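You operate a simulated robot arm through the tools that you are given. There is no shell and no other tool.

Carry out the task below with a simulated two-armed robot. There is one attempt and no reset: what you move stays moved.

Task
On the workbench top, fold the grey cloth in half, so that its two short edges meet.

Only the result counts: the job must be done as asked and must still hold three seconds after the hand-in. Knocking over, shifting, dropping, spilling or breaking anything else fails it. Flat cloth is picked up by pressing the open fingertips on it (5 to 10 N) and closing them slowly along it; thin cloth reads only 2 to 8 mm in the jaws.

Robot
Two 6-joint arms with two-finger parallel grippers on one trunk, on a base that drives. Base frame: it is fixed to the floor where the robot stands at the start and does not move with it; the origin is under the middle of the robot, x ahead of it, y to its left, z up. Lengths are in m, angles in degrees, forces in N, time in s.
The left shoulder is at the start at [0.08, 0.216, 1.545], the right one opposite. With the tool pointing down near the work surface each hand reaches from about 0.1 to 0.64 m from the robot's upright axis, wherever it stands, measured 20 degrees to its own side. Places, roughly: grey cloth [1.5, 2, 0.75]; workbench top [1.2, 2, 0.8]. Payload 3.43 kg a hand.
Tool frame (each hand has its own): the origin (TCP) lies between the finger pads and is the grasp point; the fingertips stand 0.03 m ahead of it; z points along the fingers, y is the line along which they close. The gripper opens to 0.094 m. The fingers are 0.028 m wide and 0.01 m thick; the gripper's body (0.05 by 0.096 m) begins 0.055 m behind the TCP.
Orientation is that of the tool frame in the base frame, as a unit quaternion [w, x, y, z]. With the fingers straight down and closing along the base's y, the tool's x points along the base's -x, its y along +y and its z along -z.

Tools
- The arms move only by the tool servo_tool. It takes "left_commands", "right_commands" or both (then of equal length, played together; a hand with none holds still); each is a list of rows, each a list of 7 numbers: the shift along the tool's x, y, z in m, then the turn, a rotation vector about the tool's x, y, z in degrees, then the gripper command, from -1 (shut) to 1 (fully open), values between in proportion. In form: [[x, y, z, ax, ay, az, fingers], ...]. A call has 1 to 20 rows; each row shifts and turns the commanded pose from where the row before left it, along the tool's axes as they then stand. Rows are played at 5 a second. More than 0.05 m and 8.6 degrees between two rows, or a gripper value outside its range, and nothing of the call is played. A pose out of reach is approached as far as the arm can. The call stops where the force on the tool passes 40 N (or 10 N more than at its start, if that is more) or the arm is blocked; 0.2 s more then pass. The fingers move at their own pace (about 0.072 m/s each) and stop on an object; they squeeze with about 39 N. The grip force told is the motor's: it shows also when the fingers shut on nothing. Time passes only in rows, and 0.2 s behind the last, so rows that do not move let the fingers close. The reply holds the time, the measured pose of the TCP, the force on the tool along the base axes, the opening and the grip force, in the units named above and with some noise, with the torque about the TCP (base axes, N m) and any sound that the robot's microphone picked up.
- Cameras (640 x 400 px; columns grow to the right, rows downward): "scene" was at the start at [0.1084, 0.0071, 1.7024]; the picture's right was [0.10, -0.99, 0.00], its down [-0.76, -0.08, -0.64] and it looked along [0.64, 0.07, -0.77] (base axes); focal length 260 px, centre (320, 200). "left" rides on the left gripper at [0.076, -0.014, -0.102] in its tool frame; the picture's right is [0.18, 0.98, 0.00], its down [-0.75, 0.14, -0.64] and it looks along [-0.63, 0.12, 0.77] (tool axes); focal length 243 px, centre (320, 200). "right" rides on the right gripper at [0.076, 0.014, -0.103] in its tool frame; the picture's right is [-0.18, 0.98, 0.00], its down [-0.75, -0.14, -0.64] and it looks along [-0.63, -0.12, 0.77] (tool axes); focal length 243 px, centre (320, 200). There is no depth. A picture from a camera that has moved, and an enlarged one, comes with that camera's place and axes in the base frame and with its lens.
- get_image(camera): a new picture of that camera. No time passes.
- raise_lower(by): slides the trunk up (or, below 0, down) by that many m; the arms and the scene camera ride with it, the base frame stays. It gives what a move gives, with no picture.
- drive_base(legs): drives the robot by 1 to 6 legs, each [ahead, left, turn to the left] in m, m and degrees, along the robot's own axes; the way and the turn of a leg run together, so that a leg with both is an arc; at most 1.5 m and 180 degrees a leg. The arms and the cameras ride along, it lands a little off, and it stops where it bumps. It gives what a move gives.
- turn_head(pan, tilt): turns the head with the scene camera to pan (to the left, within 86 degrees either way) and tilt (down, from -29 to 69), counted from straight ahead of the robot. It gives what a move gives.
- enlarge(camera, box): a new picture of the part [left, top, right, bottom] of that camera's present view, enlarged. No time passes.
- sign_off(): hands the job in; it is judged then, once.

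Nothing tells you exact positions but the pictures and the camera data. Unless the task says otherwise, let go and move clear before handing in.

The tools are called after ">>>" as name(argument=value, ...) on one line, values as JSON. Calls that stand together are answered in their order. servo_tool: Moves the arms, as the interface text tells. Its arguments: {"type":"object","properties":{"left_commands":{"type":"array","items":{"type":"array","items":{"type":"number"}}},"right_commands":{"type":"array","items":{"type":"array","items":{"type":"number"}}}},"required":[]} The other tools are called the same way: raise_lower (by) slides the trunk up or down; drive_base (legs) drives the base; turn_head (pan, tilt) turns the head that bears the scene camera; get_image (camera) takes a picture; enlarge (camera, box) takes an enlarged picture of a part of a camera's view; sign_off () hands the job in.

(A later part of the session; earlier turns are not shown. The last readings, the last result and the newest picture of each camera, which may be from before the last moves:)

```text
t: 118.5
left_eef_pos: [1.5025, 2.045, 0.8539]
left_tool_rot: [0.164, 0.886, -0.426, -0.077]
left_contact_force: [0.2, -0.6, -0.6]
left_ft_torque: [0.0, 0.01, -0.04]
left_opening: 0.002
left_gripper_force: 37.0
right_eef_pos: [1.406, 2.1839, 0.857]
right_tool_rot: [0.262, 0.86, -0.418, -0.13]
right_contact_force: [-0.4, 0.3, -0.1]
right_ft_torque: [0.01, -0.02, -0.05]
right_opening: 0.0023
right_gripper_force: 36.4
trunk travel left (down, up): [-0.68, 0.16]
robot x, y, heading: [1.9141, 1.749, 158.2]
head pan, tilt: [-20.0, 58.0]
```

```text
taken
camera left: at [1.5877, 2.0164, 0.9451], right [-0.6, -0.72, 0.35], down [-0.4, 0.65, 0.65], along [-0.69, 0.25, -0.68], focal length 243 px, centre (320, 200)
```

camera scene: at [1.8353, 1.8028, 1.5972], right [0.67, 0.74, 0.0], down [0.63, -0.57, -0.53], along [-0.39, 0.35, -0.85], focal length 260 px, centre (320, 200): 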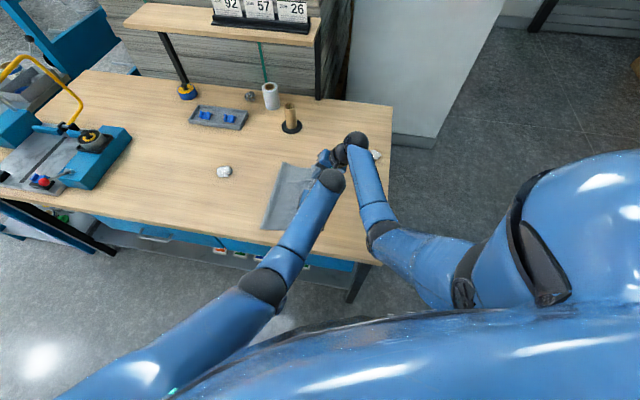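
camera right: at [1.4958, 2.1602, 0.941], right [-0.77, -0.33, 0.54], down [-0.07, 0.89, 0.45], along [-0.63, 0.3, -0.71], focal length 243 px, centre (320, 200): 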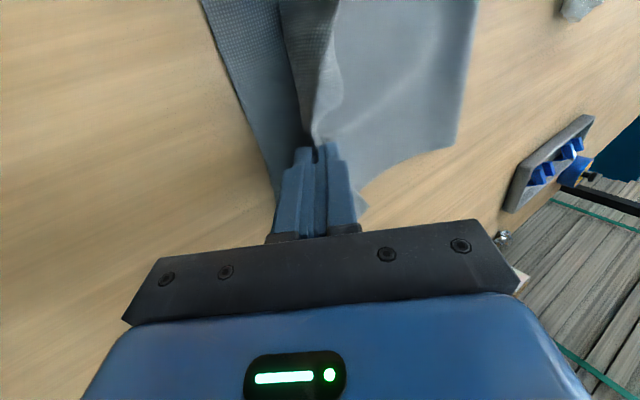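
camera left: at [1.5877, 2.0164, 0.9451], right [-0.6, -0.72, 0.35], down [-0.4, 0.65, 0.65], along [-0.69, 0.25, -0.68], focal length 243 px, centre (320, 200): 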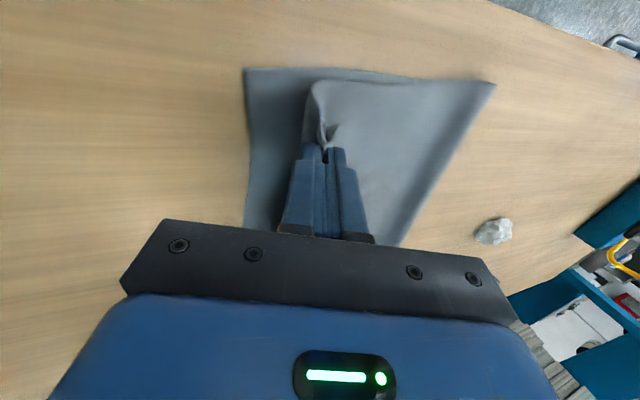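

The hands are separated again and correctly placed; the top layer lies nearly flat up to the pinch. I make the final advance of about 2 cm and lower to about 1 cm above the lower layer.

>>> servo_tool(left_commands=[[0, -0.0063, 0.0019, 0, 0, 0, -1], [0, -0.0063, 0.0019, 0, 0, 0, -1], [0, -0.0063, 0.0019, 0, 0, 0, -1], [0, -0.0062, 0.0019, 0, 0, 0, -1], [0, 0, 0, 0, 0, 0, -1]], right_commands=[[0, -0.0085, 0.0011, 0, 0, 0, -1], [0, -0.0085, 0.0011, 0, 0, 0, -1], [0, -0.0085, 0.0011, 0, 0, 0, -1], [0, -0.0083, 0.001, 0, 0, 0, -1], [0, 0, 0, 0, 0, 0, -1]])

>>> enlarge(camera="left", box=[200, 40, 520, 240])

>>> enlarge(camera="right", box=[180, 0, 500, 220])

```text
t: 119.7
left_eef_pos: [1.5188, 2.0595, 0.8371]
left_tool_rot: [0.164, 0.887, -0.425, -0.078]
left_contact_force: [0.7, -0.1, 0.5]
left_ft_torque: [-0.03, 0.03, 0.01]
left_opening: 0.0022
left_gripper_force: 36.9
right_eef_pos: [1.4258, 2.2003, 0.834]
right_tool_rot: [0.262, 0.86, -0.418, -0.13]
right_contact_force: [0.1, 0.4, -0.3]
right_ft_torque: [0.02, -0.03, 0.03]
right_opening: 0.0024
right_gripper_force: 36.7
trunk travel left (down, up): [-0.68, 0.16]
robot x, y, heading: [1.9121, 1.7464, 157.9]
head pan, tilt: [-20.0, 58.0]
```

```text
2.00 times, centred on (360, 140) of left
camera zoom: at [1.6046, 2.03, 0.9289], right [-0.6, -0.72, 0.35], down [-0.4, 0.65, 0.65], along [-0.69, 0.25, -0.68], focal length 485 px, centre (240, 320)
```

zoom: 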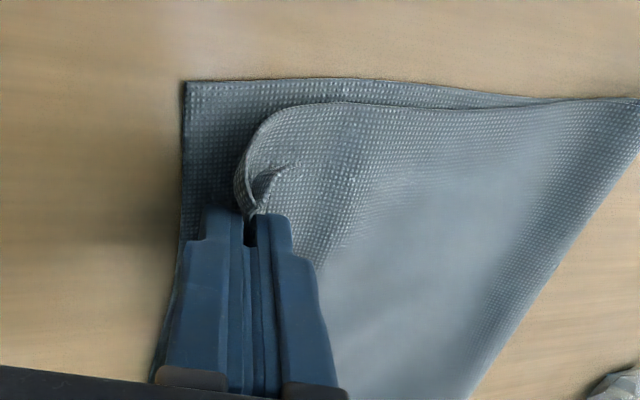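

```text
1.82 times, centred on (340, 110) of right
camera zoom: at [1.5092, 2.167, 0.9256], right [-0.75, -0.36, 0.55], down [-0.09, 0.89, 0.46], along [-0.65, 0.3, -0.7], focal length 441 px, centre (284, 364)
```

zoom: 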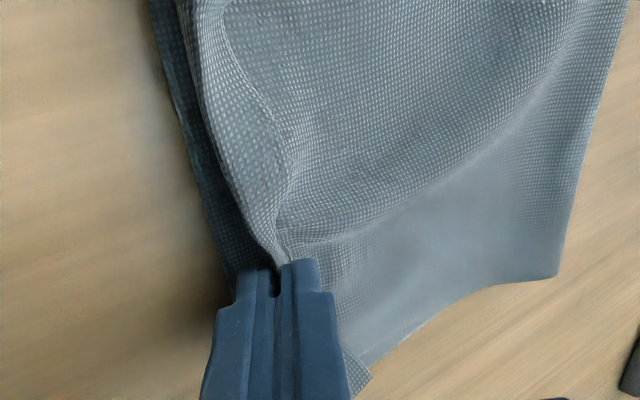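

The top layer now lies flat with its fold line centred; only the last 2 cm strip is curled up in the fingers. I open both hands slightly and draw them back along the finger direction (up-right) so the strip slides out toward the right edge.

>>> servo_tool(left_commands=[[0, 0, 0, 0, 0, 0, -0.9], [0, 0, 0, 0, 0, 0, -0.8], [0, 0, 0, 0, 0, 0, -0.8], [0, 0, -0.012, 0, 0, 0, -0.8], [0, 0, -0.015, 0, 0, 0, -0.8], [0, 0, -0.015, 0, 0, 0, -0.8], [0, 0, 0, 0, 0, 0, -0.8]], right_commands=[[0, 0, 0, 0, 0, 0, -0.9], [0, 0, 0, 0, 0, 0, -0.8], [0, 0, 0, 0, 0, 0, -0.8], [0, 0, -0.012, 0, 0, 0, -0.8], [0, 0, -0.015, 0, 0, 0, -0.8], [0, 0, -0.015, 0, 0, 0, -0.8], [0, 0, 0, 0, 0, 0, -0.8]])

>>> enlarge(camera="left", box=[200, 40, 520, 240])

>>> enlarge(camera="right", box=[180, 0, 500, 220])

```text
t: 121.3
left_eef_pos: [1.5295, 2.0694, 0.8765]
left_tool_rot: [0.165, 0.887, -0.425, -0.077]
left_contact_force: [0.2, 0.7, -0.2]
left_ft_torque: [-0.03, -0.01, 0.0]
left_opening: 0.0094
left_gripper_force: 0.1
right_eef_pos: [1.4458, 2.2126, 0.868]
right_tool_rot: [0.261, 0.86, -0.418, -0.129]
right_contact_force: [-0.3, 0.3, 1.1]
right_ft_torque: [-0.01, -0.05, -0.02]
right_opening: 0.0095
right_gripper_force: 0.0
trunk travel left (down, up): [-0.68, 0.16]
robot x, y, heading: [1.9149, 1.7472, 158.0]
head pan, tilt: [-20.0, 58.0]
```

```text
2.00 times, centred on (360, 140) of left
camera zoom: at [1.6154, 2.0404, 0.9673], right [-0.6, -0.72, 0.35], down [-0.4, 0.65, 0.65], along [-0.69, 0.25, -0.68], focal length 485 px, centre (240, 320)
```

zoom: 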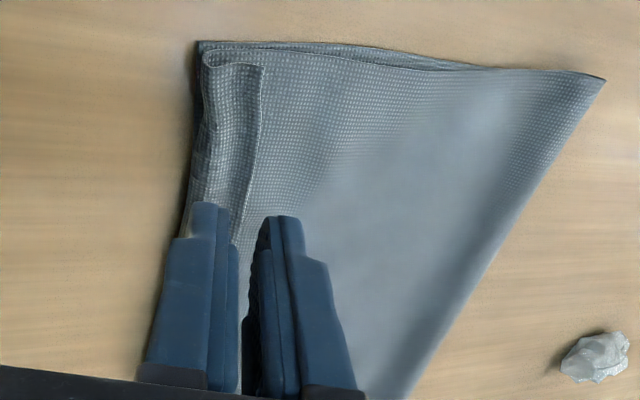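

```text
1.82 times, centred on (340, 110) of right
camera zoom: at [1.5278, 2.1818, 0.9602], right [-0.75, -0.36, 0.55], down [-0.09, 0.89, 0.46], along [-0.65, 0.3, -0.7], focal length 441 px, centre (284, 364)
```

zoom: 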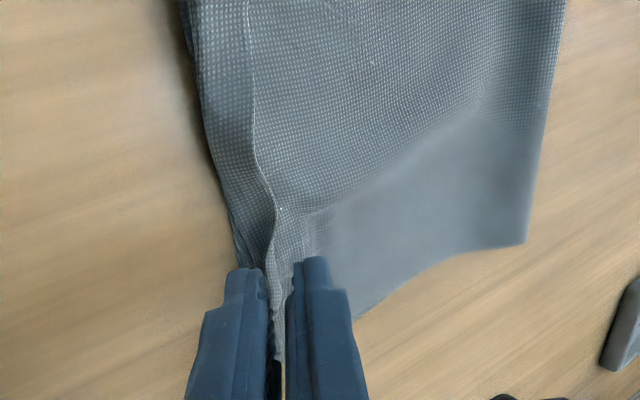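

The strip dropped back onto itself again, leaving a flap about 2 cm wide; the free edge is now 1–2.5 cm short of the right edge and the fold line is about 1 cm too far right. I'll re-grip it and redo the lay-over in one smooth arm-only motion from the present base position. First I level the hands and look.

>>> servo_tool(left_commands=[[0, 0, -0.01, 0, 0, 0, -0.6], [0, 0, -0.01, 5, 0, 0, -0.5], [0, 0, 0, 5, 0, 0, -0.5], [0, 0, 0, 5, 0, 0, -0.5], [0, 0, 0, 5, 0, 0, -0.5], [0, 0, 0, 0, 0, 0, -0.5], [0, 0, 0, 0, 0, 0, -0.5]], right_commands=[[0, 0, -0.015, 0, 0, 0, -0.6], [0, 0, -0.02, 7, 0, 0, -0.5], [0, 0, 0, 7, 0, 0, -0.5], [0, 0, 0, 7, 0, 0, -0.5], [0, 0, 0, 7, 0, 0, -0.5], [0, 0, 0, 6.5, 0, 0, -0.5], [0, 0, 0, 0, 0, 0, -0.5]])

>>> get_image(camera="left")

>>> get_image(camera="right")

```text
t: 122.9
left_eef_pos: [1.535, 2.0742, 0.8946]
left_tool_rot: [0.008, 0.902, -0.432, -0.002]
left_contact_force: [0.6, -0.5, 0.0]
left_ft_torque: [0.02, -0.02, 0.0]
left_opening: 0.0235
left_gripper_force: 0.0
right_eef_pos: [1.4594, 2.2256, 0.8975]
right_tool_rot: [-0.005, 0.899, -0.439, 0.001]
right_contact_force: [0.8, 0.2, -0.7]
right_ft_torque: [0.02, 0.01, -0.01]
right_opening: 0.0236
right_gripper_force: 0.0
trunk travel left (down, up): [-0.68, 0.16]
robot x, y, heading: [1.9134, 1.7457, 157.7]
head pan, tilt: [-20.0, 58.0]
```

```text
taken
camera left: at [1.5943, 2.0231, 0.9978], right [-0.65, -0.76, 0.02], down [-0.58, 0.51, 0.64], along [-0.5, 0.41, -0.77], focal length 243 px, centre (320, 200)
```

left: 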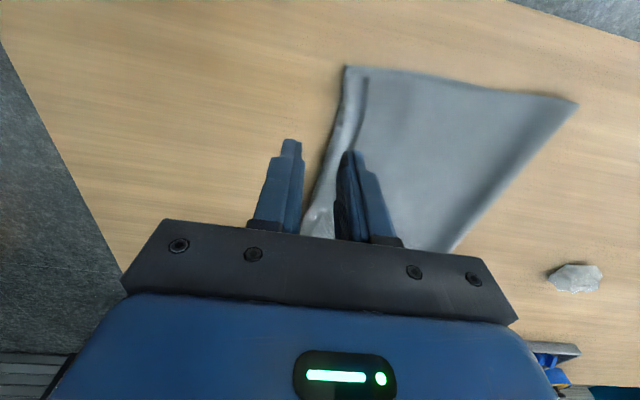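

```text
taken
camera right: at [1.495, 2.1562, 0.9986], right [-0.89, -0.46, -0.01], down [-0.36, 0.67, 0.65], along [-0.29, 0.58, -0.76], focal length 243 px, centre (320, 200)
```

right: 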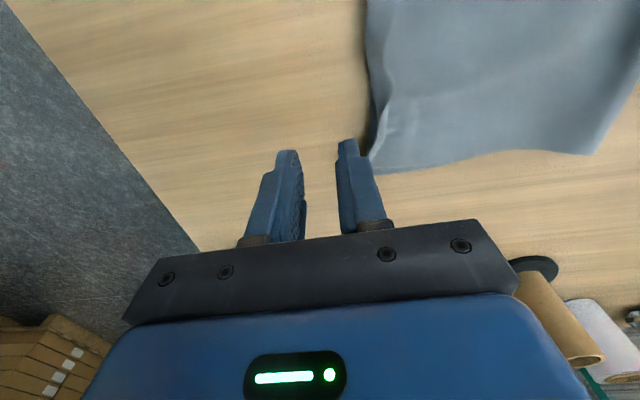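

>>> enlarge(camera="left", box=[280, 40, 600, 240])

>>> enlarge(camera="right", box=[300, 0, 620, 200])

```text
2.00 times, centred on (440, 140) of left
camera zoom: at [1.5943, 2.0231, 0.9978], right [-0.65, -0.76, 0.02], down [-0.58, 0.51, 0.64], along [-0.5, 0.41, -0.77], focal length 485 px, centre (80, 320)
```

zoom: 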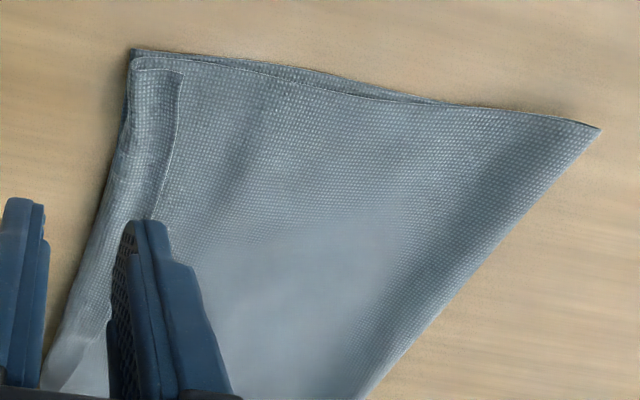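

```text
2.00 times, centred on (460, 100) of right
camera zoom: at [1.495, 2.1562, 0.9986], right [-0.89, -0.46, -0.01], down [-0.36, 0.67, 0.65], along [-0.29, 0.58, -0.76], focal length 485 px, centre (40, 400)
```

zoom: 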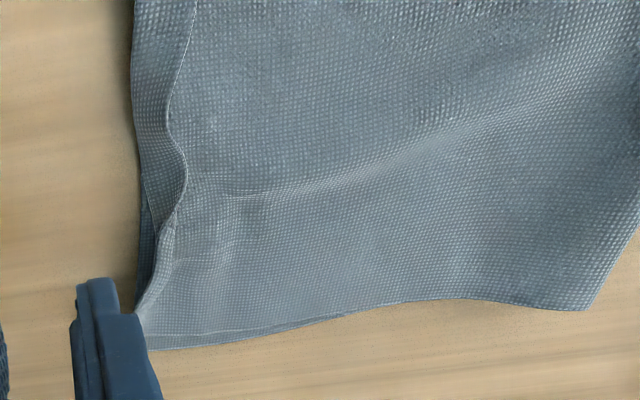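

The cloth is now neatly folded in half, except for a hem about 2 cm wide folded back along the near two thirds of the top edge; the far corner already meets. I try to roll this hem out by pressing closed left fingertips lightly on it and dragging right.

>>> servo_tool(left_commands=[[0.0065, 0.0135, 0, 0, 0, 0, -1], [0.0065, 0.0135, 0, 0, 0, 0, -1], [0, 0, 0.02, 0, 0, 0, -1], [0, 0, 0.02, 0, 0, 0, -1], [0, 0, 0, 0, 0, 0, -1]], right_commands=[[0, -0.015, -0.02, 0, 0, 0, -0.5], [0, -0.015, -0.02, 0, 0, 0, -0.5], [0, -0.015, -0.02, 0, 0, 0, -0.5], [0, 0, 0, 0, 0, 0, -0.5], [0, 0, 0, 0, 0, 0, -0.5]])

>>> enlarge(camera="left", box=[240, 40, 480, 240])

```text
t: 124.1
left_eef_pos: [1.5224, 2.0452, 0.8564]
left_tool_rot: [0.008, 0.902, -0.432, -0.002]
left_contact_force: [0.4, 0.3, 0.5]
left_ft_torque: [-0.03, -0.01, 0.01]
left_opening: 0.0
left_gripper_force: 32.7
right_eef_pos: [1.4908, 2.258, 0.948]
right_tool_rot: [-0.005, 0.899, -0.439, 0.0]
right_contact_force: [-0.3, -0.1, -0.2]
right_ft_torque: [0.01, -0.01, -0.01]
right_opening: 0.0236
right_gripper_force: 0.1
right hand out of reach, approached as far as the arm can: row 3
trunk travel left (down, up): [-0.68, 0.16]
robot x, y, heading: [1.9145, 1.7455, 158.0]
head pan, tilt: [-20.0, 58.0]
```

```text
2.00 times, centred on (360, 140) of left
camera zoom: at [1.5817, 1.9945, 0.9587], right [-0.65, -0.76, 0.02], down [-0.58, 0.51, 0.64], along [-0.5, 0.41, -0.77], focal length 485 px, centre (240, 320)
```

zoom: 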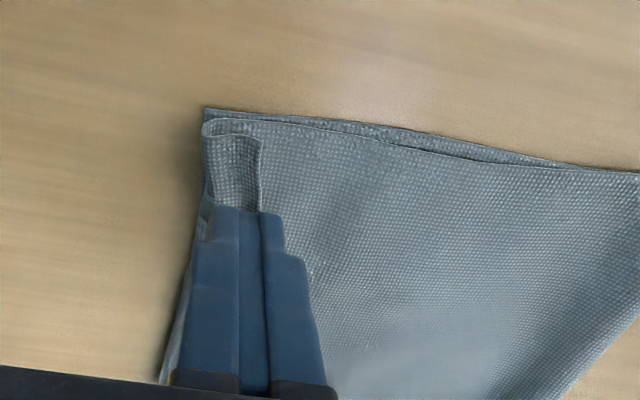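

>>> servo_tool(left_commands=[[0, 0, 0.006, 0, 0, 0, -1], [0, 0, 0.006, 0, 0, 0, -1], [0, 0, 0.004, 0, 0, 0, -1], [0, 0, 0.002, 0, 0, 0, -1], [0, 0, 0, 0, 0, 0, -1]])

```text
t: 125.3
left_eef_pos: [1.5215, 2.0446, 0.8378]
left_tool_rot: [0.008, 0.902, -0.432, -0.001]
left_contact_force: [-0.2, 0.7, 0.5]
left_ft_torque: [-0.02, -0.06, -0.02]
left_opening: 0.0001
left_gripper_force: 32.9
right_eef_pos: [1.4903, 2.2576, 0.9481]
right_tool_rot: [-0.005, 0.899, -0.437, 0.0]
right_contact_force: [-0.4, 0.7, 0.1]
right_ft_torque: [0.03, -0.02, -0.02]
right_opening: 0.0237
right_gripper_force: 0.1
trunk travel left (down, up): [-0.68, 0.16]
robot x, y, heading: [1.9166, 1.7432, 157.9]
head pan, tilt: [-20.0, 58.0]
```

>>> servo_tool(left_commands=[[0, 0, 0.001, 0, 0, 0, -1], [0, 0, 0.001, 0, 0, 0, -1], [0, 0, 0, 0, 0, 0, -1]])

>>> enlarge(camera="left", box=[240, 40, 480, 240])

```text
t: 126.1
left_eef_pos: [1.5203, 2.0448, 0.8363]
left_tool_rot: [0.008, 0.902, -0.432, -0.001]
left_contact_force: [0.1, 0.3, -0.2]
left_ft_torque: [0.01, 0.01, 0.01]
left_opening: 0.0
left_gripper_force: 32.9
right_eef_pos: [1.4897, 2.2566, 0.9485]
right_tool_rot: [-0.005, 0.899, -0.438, 0.0]
right_contact_force: [-0.6, 0.0, -0.5]
right_ft_torque: [-0.02, 0.0, 0.0]
right_opening: 0.0234
right_gripper_force: 0.0
trunk travel left (down, up): [-0.68, 0.16]
robot x, y, heading: [1.9119, 1.7437, 158.1]
head pan, tilt: [-20.0, 58.0]
```

```text
2.00 times, centred on (360, 140) of left
camera zoom: at [1.5812, 1.995, 0.9398], right [-0.65, -0.76, 0.02], down [-0.58, 0.51, 0.64], along [-0.5, 0.41, -0.77], focal length 485 px, centre (240, 320)
```

zoom: 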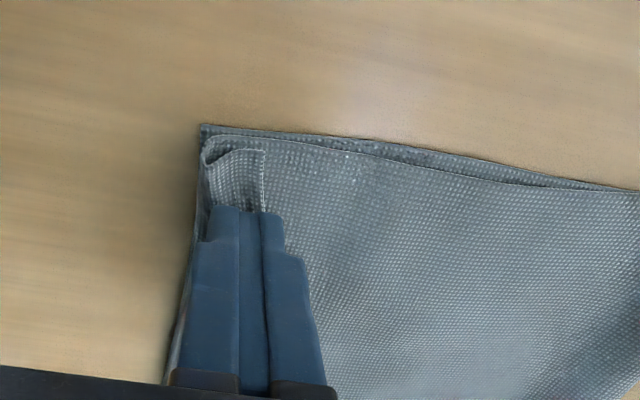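

>>> servo_tool(left_commands=[[0, 0, 0.001, 0, 0, 0, -1], [0, 0, 0.001, 0, 0, 0, -1], [0, 0, 0, 0, 0, 0, -1]])

```text
t: 126.9
left_eef_pos: [1.5222, 2.0449, 0.8351]
left_tool_rot: [0.008, 0.902, -0.431, -0.003]
left_contact_force: [-0.2, 0.1, 0.2]
left_ft_torque: [-0.02, 0.04, -0.02]
left_opening: 0.0001
left_gripper_force: 32.8
right_eef_pos: [1.489, 2.2576, 0.9472]
right_tool_rot: [-0.005, 0.899, -0.438, 0.0]
right_contact_force: [0.1, 1.0, -0.1]
right_ft_torque: [0.0, 0.0, 0.0]
right_opening: 0.0237
right_gripper_force: 0.1
trunk travel left (down, up): [-0.68, 0.16]
robot x, y, heading: [1.9129, 1.7469, 157.8]
head pan, tilt: [-20.0, 58.0]
```

>>> servo_tool(left_commands=[[0, 0, 0.001, 0, 0, 0, -1], [0, 0, 0.0005, 0, 0, 0, -1], [0, 0, 0, 0, 0, 0, -1]])

```text
t: 127.7
left_eef_pos: [1.5219, 2.045, 0.8336]
left_tool_rot: [0.009, 0.901, -0.433, -0.003]
left_contact_force: [0.8, -0.4, 3.0]
left_ft_torque: [0.03, -0.03, 0.04]
left_opening: 0.0
left_gripper_force: 33.0
right_eef_pos: [1.4904, 2.2564, 0.9488]
right_tool_rot: [-0.006, 0.899, -0.438, 0.0]
right_contact_force: [-0.9, 0.4, -0.3]
right_ft_torque: [-0.03, -0.01, -0.01]
right_opening: 0.0234
right_gripper_force: 0.0
trunk travel left (down, up): [-0.68, 0.16]
robot x, y, heading: [1.9134, 1.7441, 158.2]
head pan, tilt: [-20.0, 58.0]
```

Light contact of 3 N. I drag right 2 cm slowly and look.

>>> servo_tool(left_commands=[[0, -0.004, 0, 0, 0, 0, -1], [0, -0.004, 0, 0, 0, 0, -1], [0, -0.004, 0, 0, 0, 0, -1], [0, -0.004, 0, 0, 0, 0, -1], [0, 0, 0, 0, 0, 0, -1]])

>>> enlarge(camera="left", box=[240, 40, 480, 240])

```text
t: 128.9
left_eef_pos: [1.534, 2.0525, 0.8331]
left_tool_rot: [0.007, 0.902, -0.432, -0.002]
left_contact_force: [-1.6, -1.7, 7.9]
left_ft_torque: [0.0, 0.05, 0.01]
left_opening: 0.0
left_gripper_force: 32.8
right_eef_pos: [1.4918, 2.2576, 0.9491]
right_tool_rot: [-0.005, 0.899, -0.437, 0.0]
right_contact_force: [-0.4, 0.1, 0.1]
right_ft_torque: [-0.03, -0.04, -0.03]
right_opening: 0.0234
right_gripper_force: 0.2
trunk travel left (down, up): [-0.68, 0.16]
robot x, y, heading: [1.9132, 1.7459, 158.0]
head pan, tilt: [-20.0, 58.0]
```

```text
2.00 times, centred on (360, 140) of left
camera zoom: at [1.5933, 2.0034, 0.9361], right [-0.65, -0.76, 0.02], down [-0.58, 0.51, 0.64], along [-0.5, 0.41, -0.77], focal length 485 px, centre (240, 320)
```

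zoom: 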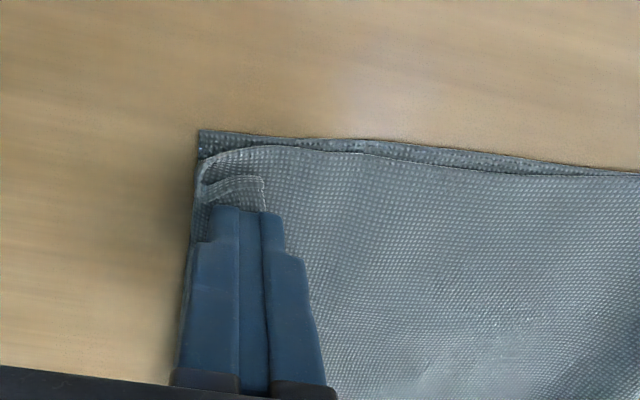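

The whole stack moved with the finger instead of just the hem, so dragging is not effective. I drag back the same distance to undo it and lift.

>>> servo_tool(left_commands=[[0, 0.004, 0, 0, 0, 0, -1], [0, 0.004, 0, 0, 0, 0, -1], [0, 0.004, 0, 0, 0, 0, -1], [0, 0.003, 0, 0, 0, 0, -1], [0, 0, -0.01, 0, 0, 0, -1], [0, 0, -0.02, 0, 0, 0, -1], [0, 0, -0.03, 0, 0, 0, -1], [0, 0, 0, 0, 0, 0, -1]])

>>> get_image(camera="left")

>>> enlarge(camera="left", box=[240, 20, 560, 240])

```text
t: 130.7
left_eef_pos: [1.5218, 2.0459, 0.8934]
left_tool_rot: [0.007, 0.901, -0.433, -0.001]
left_contact_force: [-0.5, -0.1, -1.1]
left_ft_torque: [0.02, 0.04, -0.01]
left_opening: 0.0001
left_gripper_force: 32.7
right_eef_pos: [1.4897, 2.2578, 0.948]
right_tool_rot: [-0.005, 0.899, -0.438, 0.0]
right_contact_force: [0.4, -0.8, -0.7]
right_ft_torque: [-0.01, 0.03, 0.01]
right_opening: 0.0234
right_gripper_force: 0.1
trunk travel left (down, up): [-0.68, 0.16]
robot x, y, heading: [1.9137, 1.7444, 158.0]
head pan, tilt: [-20.0, 58.0]
```

```text
taken
camera left: at [1.5816, 1.9955, 0.9963], right [-0.65, -0.76, 0.02], down [-0.58, 0.51, 0.64], along [-0.5, 0.41, -0.77], focal length 243 px, centre (320, 200)
```

left: 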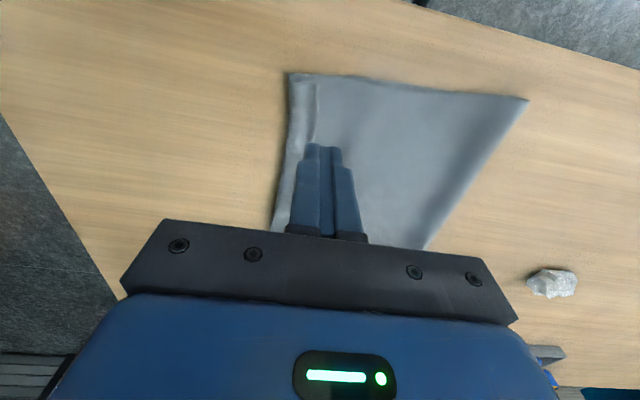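

```text
1.82 times, centred on (400, 130) of left
camera zoom: at [1.5816, 1.9955, 0.9963], right [-0.65, -0.76, 0.02], down [-0.58, 0.51, 0.64], along [-0.5, 0.41, -0.77], focal length 441 px, centre (174, 327)
```

zoom: 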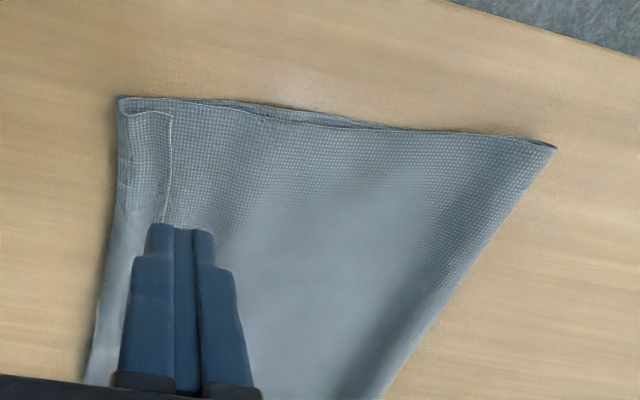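

The stack is back in place. I'll pinch the hem's free edge with the left hand using a narrow opening, so that only the hem is gathered, and turn it over to the right like a page.

>>> servo_tool(left_commands=[[0.004, -0.005, 0, 0, 0, 0, -0.66], [0, 0, 0.015, 0, 0, 0, -0.66], [0, 0, 0.018, 0, 0, 0, -0.66], [0, 0, 0.015, 0, 0, 0, -0.66], [0, 0, 0, 0, 0, 0, -0.66]], right_commands=[[0, 0, 0, 0, 0, 0, -0.5], [-0.02, -0.02, -0.01, 0, 0, 0, -0.5], [0, 0, 0, 0, 0, 0, -0.5], [0, 0, 0, 0, 0, 0, -0.5], [0, 0, 0, 0, 0, 0, -0.5]])

>>> enlarge(camera="left", box=[240, 40, 440, 240])

```text
t: 131.9
left_eef_pos: [1.5282, 2.045, 0.8439]
left_tool_rot: [0.008, 0.902, -0.433, -0.002]
left_contact_force: [-0.3, 0.5, 0.0]
left_ft_torque: [-0.01, -0.02, 0.01]
left_opening: 0.0159
left_gripper_force: 0.0
right_eef_pos: [1.4943, 2.287, 0.9573]
right_tool_rot: [-0.005, 0.899, -0.437, 0.001]
right_contact_force: [0.6, -0.1, -0.6]
right_ft_torque: [-0.02, 0.0, 0.0]
right_opening: 0.0236
right_gripper_force: 0.1
trunk travel left (down, up): [-0.68, 0.16]
robot x, y, heading: [1.9137, 1.7436, 158.0]
head pan, tilt: [-20.0, 58.0]
```

```text
2.00 times, centred on (340, 140) of left
camera zoom: at [1.5879, 1.9945, 0.9464], right [-0.65, -0.76, 0.02], down [-0.58, 0.51, 0.64], along [-0.5, 0.41, -0.77], focal length 485 px, centre (280, 320)
```

zoom: 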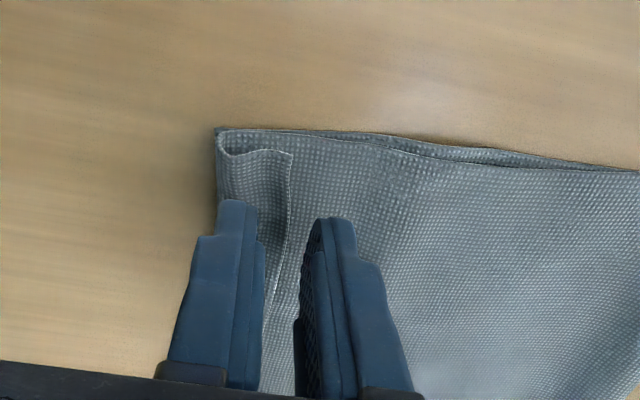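

>>> servo_tool(left_commands=[[0, -0.002, 0.004, 0, 0, 0, -0.66], [0, 0, 0.003, 0, 0, 0, -0.66], [0, 0, 0.002, 0, 0, 0, -0.66], [0, 0, 0, 0, 0, 0, -0.66]])

>>> enlarge(camera="left", box=[240, 40, 440, 240])

```text
t: 132.9
left_eef_pos: [1.5301, 2.0469, 0.835]
left_tool_rot: [0.007, 0.902, -0.431, -0.003]
left_contact_force: [-0.4, 0.1, -0.2]
left_ft_torque: [-0.01, 0.01, 0.0]
left_opening: 0.016
left_gripper_force: 0.0
right_eef_pos: [1.4934, 2.2866, 0.9582]
right_tool_rot: [-0.005, 0.899, -0.437, -0.001]
right_contact_force: [0.3, 0.5, -0.7]
right_ft_torque: [0.02, 0.01, 0.02]
right_opening: 0.0233
right_gripper_force: 0.1
trunk travel left (down, up): [-0.68, 0.16]
robot x, y, heading: [1.913, 1.7434, 157.8]
head pan, tilt: [-20.0, 58.0]
```

```text
2.00 times, centred on (340, 140) of left
camera zoom: at [1.5896, 1.996, 0.9385], right [-0.65, -0.76, 0.02], down [-0.58, 0.51, 0.64], along [-0.5, 0.41, -0.77], focal length 485 px, centre (280, 320)
```

zoom: 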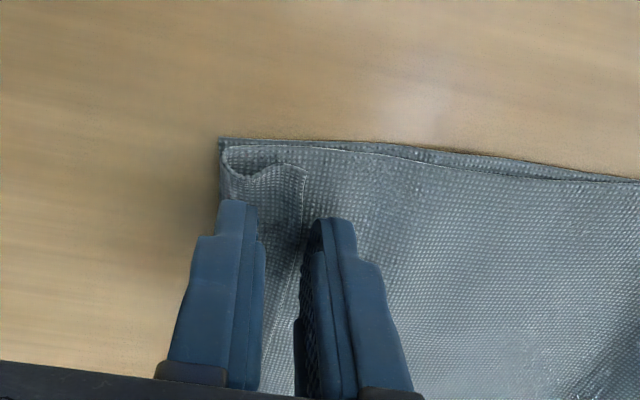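

The free edge is now right beside the left fingertip and the hem between the fingers. I press to light contact and close.

>>> servo_tool(left_commands=[[0, 0, 0.001, 0, 0, 0, -0.66], [0, 0, 0.001, 0, 0, 0, -0.66], [0, 0, 0, 0, 0, 0, -0.66]])

```text
t: 133.7
left_eef_pos: [1.53, 2.0479, 0.834]
left_tool_rot: [0.007, 0.902, -0.431, -0.003]
left_contact_force: [-0.2, -0.3, 1.4]
left_ft_torque: [-0.04, 0.0, 0.02]
left_opening: 0.0153
left_gripper_force: 0.1
right_eef_pos: [1.4945, 2.2863, 0.957]
right_tool_rot: [-0.005, 0.899, -0.438, 0.0]
right_contact_force: [-0.1, -0.4, 0.2]
right_ft_torque: [-0.02, -0.02, 0.01]
right_opening: 0.0235
right_gripper_force: 0.0
trunk travel left (down, up): [-0.68, 0.16]
robot x, y, heading: [1.915, 1.7468, 158.0]
head pan, tilt: [-20.0, 58.0]
```

>>> servo_tool(left_commands=[[0, 0, 0.001, 0, 0, 0, -0.66], [0, 0, 0, 0, 0, 0, -0.7], [0, 0, 0, 0, 0, 0, -0.75], [0, 0, 0, 0, 0, 0, -0.8], [0, 0, 0, 0, 0, 0, -0.85], [0, 0, 0, 0, 0, 0, -0.9]])

>>> enlarge(camera="left", box=[240, 40, 440, 240])

```text
t: 135.1
left_eef_pos: [1.5316, 2.0463, 0.8336]
left_tool_rot: [0.008, 0.902, -0.432, -0.002]
left_contact_force: [-0.7, -0.4, 6.9]
left_ft_torque: [0.01, -0.02, 0.0]
left_opening: 0.0042
left_gripper_force: 0.0
right_eef_pos: [1.494, 2.2858, 0.9577]
right_tool_rot: [-0.005, 0.899, -0.437, 0.001]
right_contact_force: [0.5, -0.3, 0.2]
right_ft_torque: [0.02, 0.01, -0.03]
right_opening: 0.0236
right_gripper_force: 0.1
trunk travel left (down, up): [-0.68, 0.16]
robot x, y, heading: [1.9124, 1.7467, 158.0]
head pan, tilt: [-20.0, 58.0]
```

```text
2.00 times, centred on (340, 140) of left
camera zoom: at [1.5901, 1.9959, 0.936], right [-0.65, -0.76, 0.02], down [-0.58, 0.51, 0.64], along [-0.5, 0.41, -0.77], focal length 485 px, centre (280, 320)
```

zoom: 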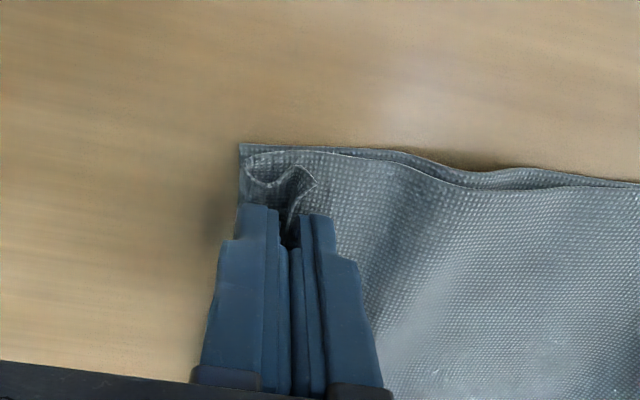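

>>> servo_tool(left_commands=[[0, 0, 0, 0, 0, 0, -0.95], [0, 0, 0, 0, 0, 0, -1], [0, 0, 0, 0, 0, 0, -1], [0, 0, 0, 0, 0, 0, -1], [0, 0, -0.008, 0, 0, 0, -1], [0, 0, -0.008, 0, 0, 0, -1], [0, 0, 0, 0, 0, 0, -1]])

>>> enlarge(camera="left", box=[240, 40, 440, 240])

```text
t: 136.7
left_eef_pos: [1.5312, 2.0467, 0.8493]
left_tool_rot: [0.008, 0.901, -0.433, -0.001]
left_contact_force: [0.0, -0.7, -0.2]
left_ft_torque: [0.02, -0.02, -0.04]
left_opening: 0.0017
left_gripper_force: 36.2
right_eef_pos: [1.4944, 2.2856, 0.9571]
right_tool_rot: [-0.005, 0.899, -0.438, 0.0]
right_contact_force: [-0.1, -0.4, -0.3]
right_ft_torque: [-0.02, -0.02, -0.04]
right_opening: 0.0234
right_gripper_force: 0.0
trunk travel left (down, up): [-0.68, 0.16]
robot x, y, heading: [1.9178, 1.7458, 158.0]
head pan, tilt: [-20.0, 58.0]
```

```text
2.00 times, centred on (340, 140) of left
camera zoom: at [1.59, 1.9964, 0.9517], right [-0.65, -0.76, 0.02], down [-0.58, 0.51, 0.64], along [-0.5, 0.41, -0.77], focal length 485 px, centre (280, 320)
```

zoom: 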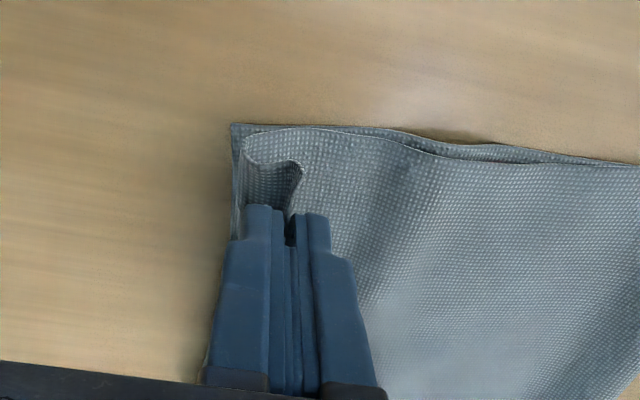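

The left hand holds just the hem (1.7 mm). I turn it over: move right while tilting the hand so the fingers point down-left.

>>> servo_tool(left_commands=[[0, -0.008, 0, -6, 0, 0, -1], [0, -0.008, 0, -6, 0, 0, -1], [0, -0.008, 0, -6, 0, 0, -1], [0, -0.008, 0, -6, 0, 0, -1], [0, -0.008, 0, -6, 0, 0, -1], [0, 0, 0, 0, 0, 0, -1]])

>>> get_image(camera="left")

>>> get_image(camera="scene")

```text
t: 138.1
left_eef_pos: [1.5518, 2.0585, 0.8326]
left_tool_rot: [0.249, 0.871, -0.41, -0.106]
left_contact_force: [0.9, 2.5, 5.2]
left_ft_torque: [0.16, -0.01, -0.05]
left_opening: 0.0015
left_gripper_force: 36.9
right_eef_pos: [1.4964, 2.289, 0.9594]
right_tool_rot: [-0.006, 0.897, -0.441, -0.002]
right_contact_force: [-0.4, 0.8, 0.0]
right_ft_torque: [-0.01, 0.03, -0.01]
right_opening: 0.0233
right_gripper_force: 0.1
trunk travel left (down, up): [-0.68, 0.16]
robot x, y, heading: [1.9125, 1.7451, 157.8]
head pan, tilt: [-20.0, 58.0]
```

```text
taken
camera left: at [1.6507, 2.0424, 0.9138], right [-0.53, -0.67, 0.52], down [-0.33, 0.72, 0.61], along [-0.78, 0.15, -0.6], focal length 243 px, centre (320, 200)
```

left: 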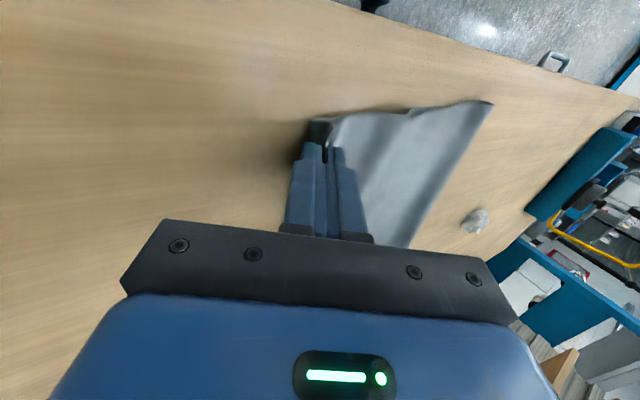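

```text
taken
camera scene: at [1.8355, 1.8025, 1.5973], right [0.67, 0.74, 0.0], down [0.63, -0.57, -0.53], along [-0.39, 0.36, -0.85], focal length 260 px, centre (320, 200)
```

scene: 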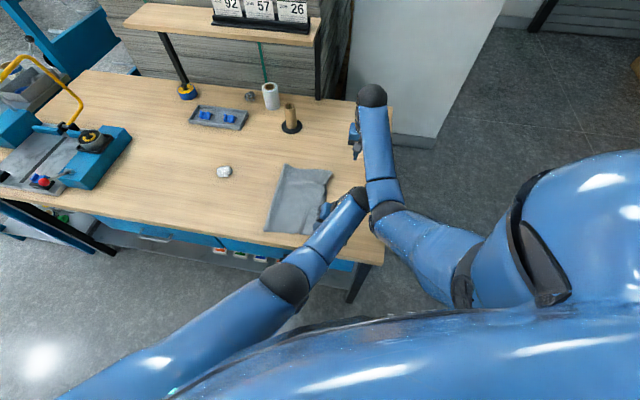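

The left wrist leans against the right forearm. I move the right arm further to the right to give room.

>>> servo_tool(right_commands=[[0.01, -0.025, 0, 0, 0, 0, -0.5], [0.01, -0.025, 0, 0, 0, 0, -0.5], [0.01, -0.025, 0, 0, 0, 0, -0.5], [0, 0, 0, 0, 0, 0, -0.5]])

>>> enlarge(camera="left", box=[260, 60, 520, 260])

>>> enlarge(camera="scene", box=[220, 120, 420, 260])

```text
t: 138.5
left_eef_pos: [1.5547, 2.0584, 0.8313]
left_tool_rot: [0.256, 0.866, -0.413, -0.115]
left_contact_force: [-4.1, 2.5, 5.8]
left_ft_torque: [0.1, 0.16, -0.03]
left_opening: 0.0013
left_gripper_force: 36.6
right_eef_pos: [1.504, 2.2938, 0.9595]
right_tool_rot: [-0.006, 0.9, -0.436, -0.009]
right_contact_force: [-0.2, -0.9, 0.1]
right_ft_torque: [-0.01, 0.0, 0.0]
right_opening: 0.0234
right_gripper_force: 0.0
right hand out of reach, approached as far as the arm can: row 1
trunk travel left (down, up): [-0.68, 0.16]
robot x, y, heading: [1.9155, 1.7491, 157.9]
head pan, tilt: [-20.0, 58.0]
stopped in row 1 (left hand): the force on the tool passed its limit at 49 N (the readings are from after the stop); the commanded pose is now the measured one
```

```text
2.00 times, centred on (390, 160) of left
camera zoom: at [1.6535, 2.0415, 0.9117], right [-0.53, -0.66, 0.53], down [-0.31, 0.73, 0.61], along [-0.79, 0.16, -0.59], focal length 485 px, centre (180, 280)
```

zoom: 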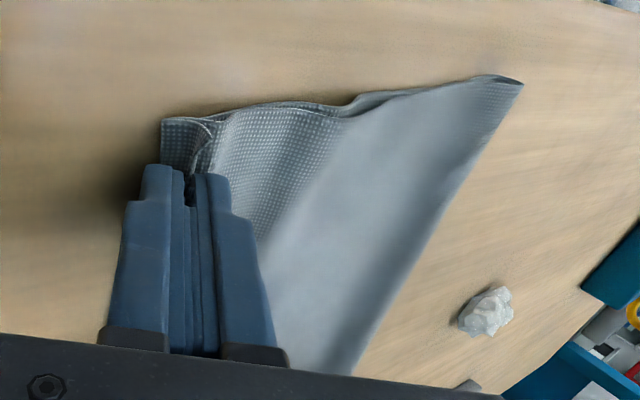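

```text
2.86 times, centred on (320, 190) of scene
camera zoom: at [1.836, 1.8025, 1.5972], right [0.67, 0.74, 0.0], down [0.63, -0.57, -0.53], along [-0.39, 0.35, -0.85], focal length 744 px, centre (320, 229)
```

zoom: 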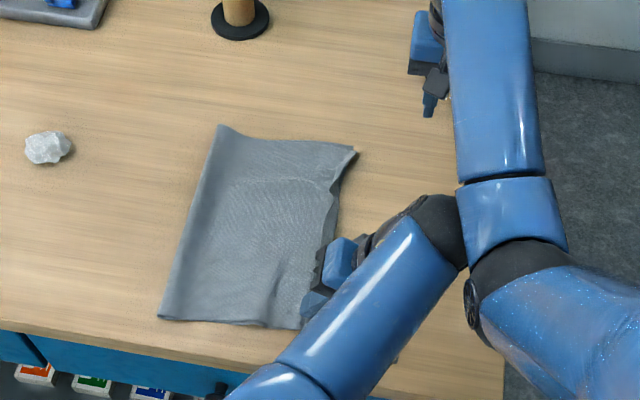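

The arms are pressing on each other. I reduce the left tilt and lift it slightly first, then move the right arm away.

>>> servo_tool(left_commands=[[0, 0.002, -0.003, 5, 0, 0, -1], [0, 0.001, -0.002, 5, 0, 0, -1], [0, 0, -0.001, 5, 0, 0, -1], [0, 0, 0, 0, 0, 0, -1]])

>>> enlarge(camera="scene", box=[220, 120, 420, 260])

```text
t: 139.5
left_eef_pos: [1.554, 2.0593, 0.8376]
left_tool_rot: [0.141, 0.892, -0.425, -0.057]
left_contact_force: [0.2, 0.3, -0.9]
left_ft_torque: [-0.02, 0.02, -0.02]
left_opening: 0.0017
left_gripper_force: 36.2
right_eef_pos: [1.5036, 2.2932, 0.9584]
right_tool_rot: [-0.006, 0.9, -0.437, -0.008]
right_contact_force: [0.0, 0.1, -0.5]
right_ft_torque: [-0.01, -0.02, 0.01]
right_opening: 0.0239
right_gripper_force: 0.1
trunk travel left (down, up): [-0.68, 0.16]
robot x, y, heading: [1.9153, 1.7455, 158.1]
head pan, tilt: [-20.0, 58.0]
```

```text
2.86 times, centred on (320, 190) of scene
camera zoom: at [1.8347, 1.8032, 1.5972], right [0.67, 0.74, 0.0], down [0.63, -0.57, -0.53], along [-0.39, 0.35, -0.85], focal length 744 px, centre (320, 229)
```

zoom: 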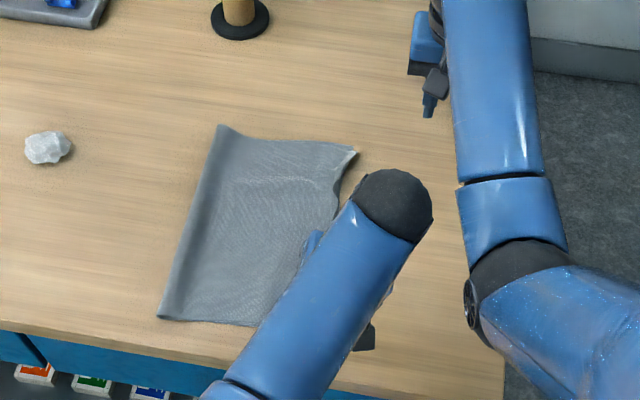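

The arms are apart again and the hem is at the right edge. I move the right arm further right at a slightly lower height, staying clear of everything.

>>> servo_tool(right_commands=[[0, -0.02, 0.015, 0, 0, 0, -0.5], [0, -0.02, 0.01, 0, 0, 0, -0.5], [0, -0.02, 0, 0, 0, 0, -0.5], [0, -0.02, 0, 0, 0, 0, -0.5], [0, 0, 0, 0, 0, 0, -0.5]])

>>> get_image(camera="scene")

>>> enlarge(camera="left", box=[240, 60, 500, 260])

```text
t: 140.7
left_eef_pos: [1.5546, 2.059, 0.8369]
left_tool_rot: [0.141, 0.893, -0.424, -0.057]
left_contact_force: [0.1, -0.9, -0.3]
left_ft_torque: [-0.04, -0.01, 0.0]
left_opening: 0.0019
left_gripper_force: 36.5
right_eef_pos: [1.566, 2.3423, 0.9346]
right_tool_rot: [-0.007, 0.9, -0.436, -0.008]
right_contact_force: [-0.6, -0.3, -0.3]
right_ft_torque: [-0.02, 0.01, 0.02]
right_opening: 0.0238
right_gripper_force: 0.1
trunk travel left (down, up): [-0.68, 0.16]
robot x, y, heading: [1.9105, 1.7472, 157.9]
head pan, tilt: [-20.0, 58.0]
```

```text
taken
camera scene: at [1.8346, 1.803, 1.5972], right [0.67, 0.74, 0.0], down [0.63, -0.57, -0.53], along [-0.39, 0.35, -0.85], focal length 260 px, centre (320, 200)
```

scene: 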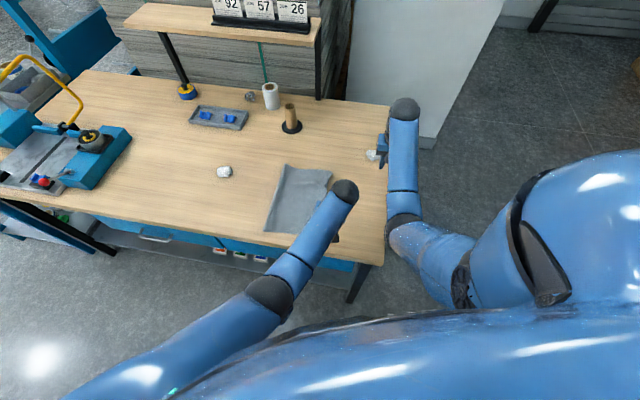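

```text
2.00 times, centred on (370, 160) of left
camera zoom: at [1.6355, 2.028, 0.9328], right [-0.61, -0.73, 0.3], down [-0.44, 0.63, 0.64], along [-0.66, 0.26, -0.71], focal length 485 px, centre (220, 280)
```

zoom: 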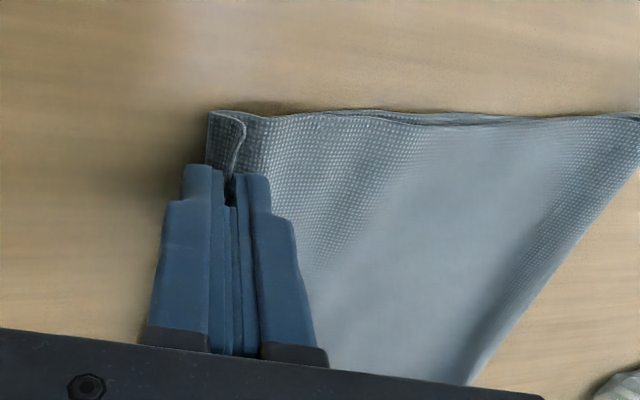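

The right arm is out of the way. Now I shift the hem back 6 mm, then open the left fingers a little while sweeping right, so the left finger topples the strip to the right as it is released.

>>> servo_tool(left_commands=[[0, 0.0057, 0.0018, 0, 0, 0, -1], [0, 0, 0, 0, 0, 0, -0.85], [0, 0, 0, 0, 0, 0, -0.75], [0, -0.0057, -0.0018, 0, 0, 0, -0.72], [0, -0.0057, -0.0018, 0, 0, 0, -0.72], [0, -0.0057, -0.0018, 0, 0, 0, -0.72], [0, -0.0057, -0.0018, 0, 0, 0, -0.72], [0, 0, 0, 0, 0, 0, -0.72]])

>>> enlarge(camera="left", box=[240, 60, 500, 260])

```text
t: 142.5
left_eef_pos: [1.5684, 2.0708, 0.8375]
left_tool_rot: [0.141, 0.892, -0.425, -0.057]
left_contact_force: [0.6, 0.1, 0.4]
left_ft_torque: [0.03, 0.03, 0.0]
left_opening: 0.013
left_gripper_force: 0.1
right_eef_pos: [1.5674, 2.3438, 0.9342]
right_tool_rot: [-0.007, 0.9, -0.436, -0.007]
right_contact_force: [-0.5, -0.3, -0.2]
right_ft_torque: [0.01, 0.04, 0.02]
right_opening: 0.0235
right_gripper_force: 0.0
trunk travel left (down, up): [-0.68, 0.16]
robot x, y, heading: [1.9142, 1.7448, 158.0]
head pan, tilt: [-20.0, 58.0]
```

```text
2.00 times, centred on (370, 160) of left
camera zoom: at [1.6499, 2.04, 0.9324], right [-0.61, -0.73, 0.3], down [-0.44, 0.63, 0.64], along [-0.66, 0.26, -0.71], focal length 485 px, centre (220, 280)
```

zoom: 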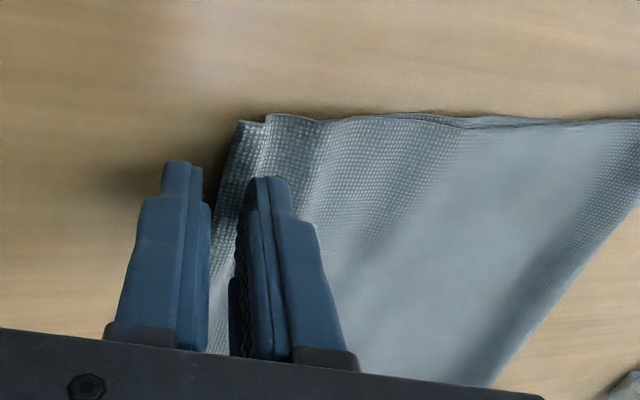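

The near end of the hem appears to have unrolled. I lift the left hand clear and inspect.

>>> servo_tool(left_commands=[[0, -0.004, -0.012, 0, 0, 0, -0.72], [0, -0.002, -0.02, 4, 0, 0, -0.72], [0, 0, -0.025, 5, 0, 0, -0.72], [0, 0, -0.02, 5, 0, 0, -0.72], [0, 0, 0, 3, 0, 0, -0.72]])

>>> enlarge(camera="left", box=[280, 20, 600, 240])

>>> enlarge(camera="scene", box=[220, 120, 420, 260])

```text
t: 143.7
left_eef_pos: [1.5872, 2.0868, 0.9108]
left_tool_rot: [0.007, 0.903, -0.429, 0.006]
left_contact_force: [-0.1, -0.6, 0.0]
left_ft_torque: [-0.01, 0.0, 0.0]
left_opening: 0.0132
left_gripper_force: 0.0
right_eef_pos: [1.5674, 2.3428, 0.9346]
right_tool_rot: [-0.008, 0.9, -0.436, -0.009]
right_contact_force: [0.1, 0.0, 0.1]
right_ft_torque: [0.0, -0.01, -0.01]
right_opening: 0.0236
right_gripper_force: 0.1
trunk travel left (down, up): [-0.68, 0.16]
robot x, y, heading: [1.9143, 1.7485, 158.1]
head pan, tilt: [-20.0, 58.0]
```

```text
1.82 times, centred on (440, 130) of left
camera zoom: at [1.6447, 2.0373, 1.0146], right [-0.65, -0.76, 0.01], down [-0.59, 0.51, 0.63], along [-0.49, 0.4, -0.78], focal length 441 px, centre (102, 327)
```

zoom: 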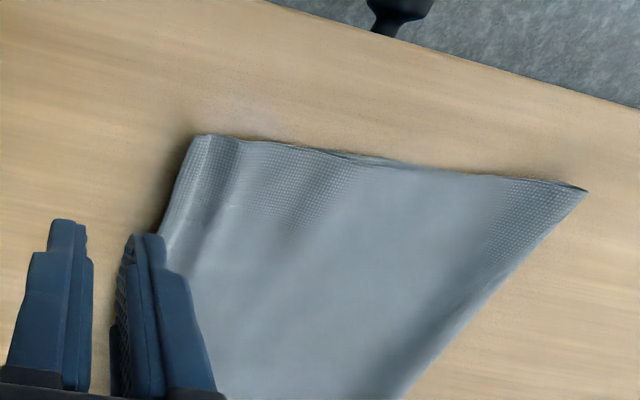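

```text
2.86 times, centred on (320, 190) of scene
camera zoom: at [1.8346, 1.8028, 1.5972], right [0.67, 0.74, 0.0], down [0.63, -0.57, -0.53], along [-0.39, 0.35, -0.85], focal length 744 px, centre (320, 229)
```

zoom: 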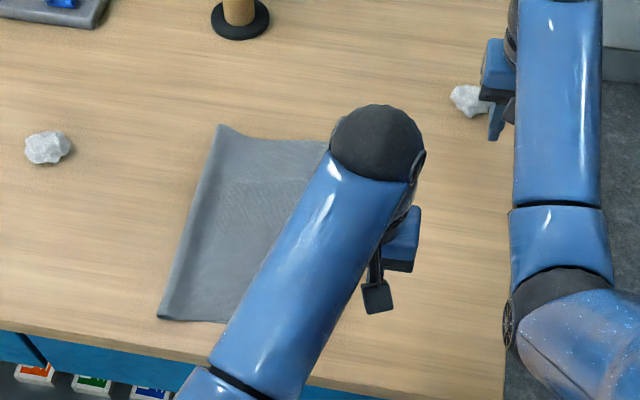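

The near part is unrolled and lies flat on the lower layer. I move the left arm aside to view the whole cloth from above.

>>> servo_tool(left_commands=[[0, 0.02, -0.03, 0, 0, 0, -0.72], [0, 0.045, -0.015, 0, 0, 0, -0.72], [0, 0.045, 0, 0, 0, 0, -0.72], [0, 0.045, 0, 0, 0, 0, -0.72], [0, 0.045, 0, 0, 0, 0, -0.72], [0, 0.045, 0, 0, 0, 0, -0.72], [0, 0.045, 0, 0, 0, 0, -0.72], [0, 0, 0, 0, 0, 0, -0.72]])

>>> enlarge(camera="scene", box=[240, 140, 360, 250])

>>> get_image(camera="scene")

```text
t: 145.5
left_eef_pos: [1.3538, 1.9118, 0.9433]
left_tool_rot: [0.008, 0.903, -0.429, 0.005]
left_contact_force: [0.1, 0.5, 0.6]
left_ft_torque: [-0.01, 0.0, -0.03]
left_opening: 0.0129
left_gripper_force: 0.0
left hand out of reach, approached as far as the arm can: row 2, 3, 5
right_eef_pos: [1.5674, 2.3428, 0.9343]
right_tool_rot: [-0.007, 0.9, -0.436, -0.009]
right_contact_force: [0.3, -0.3, -1.1]
right_ft_torque: [-0.01, -0.02, 0.0]
right_opening: 0.0235
right_gripper_force: 0.0
trunk travel left (down, up): [-0.68, 0.16]
robot x, y, heading: [1.9145, 1.7471, 158.0]
head pan, tilt: [-20.0, 58.0]
```

```text
3.64 times, centred on (300, 195) of scene
camera zoom: at [1.8352, 1.8032, 1.5973], right [0.67, 0.74, 0.0], down [0.63, -0.57, -0.53], along [-0.39, 0.35, -0.85], focal length 947 px, centre (393, 218)
```

zoom: 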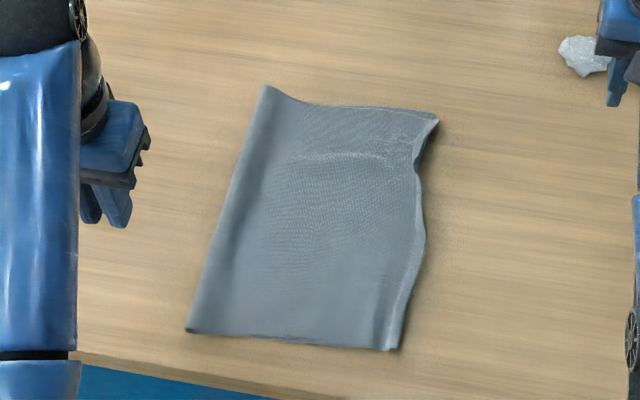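

```text
taken
camera scene: at [1.8352, 1.8032, 1.5973], right [0.67, 0.74, 0.0], down [0.63, -0.57, -0.53], along [-0.39, 0.35, -0.85], focal length 260 px, centre (320, 200)
```

scene: 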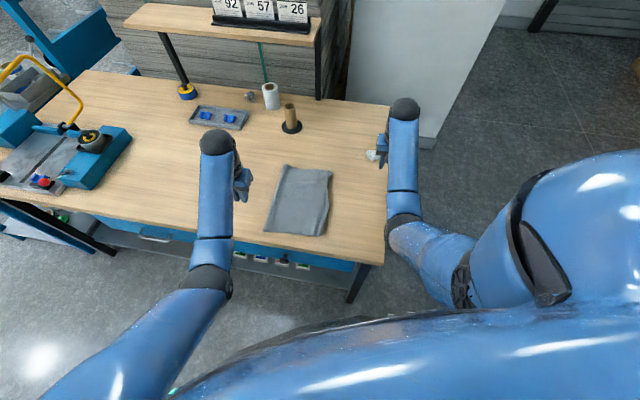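

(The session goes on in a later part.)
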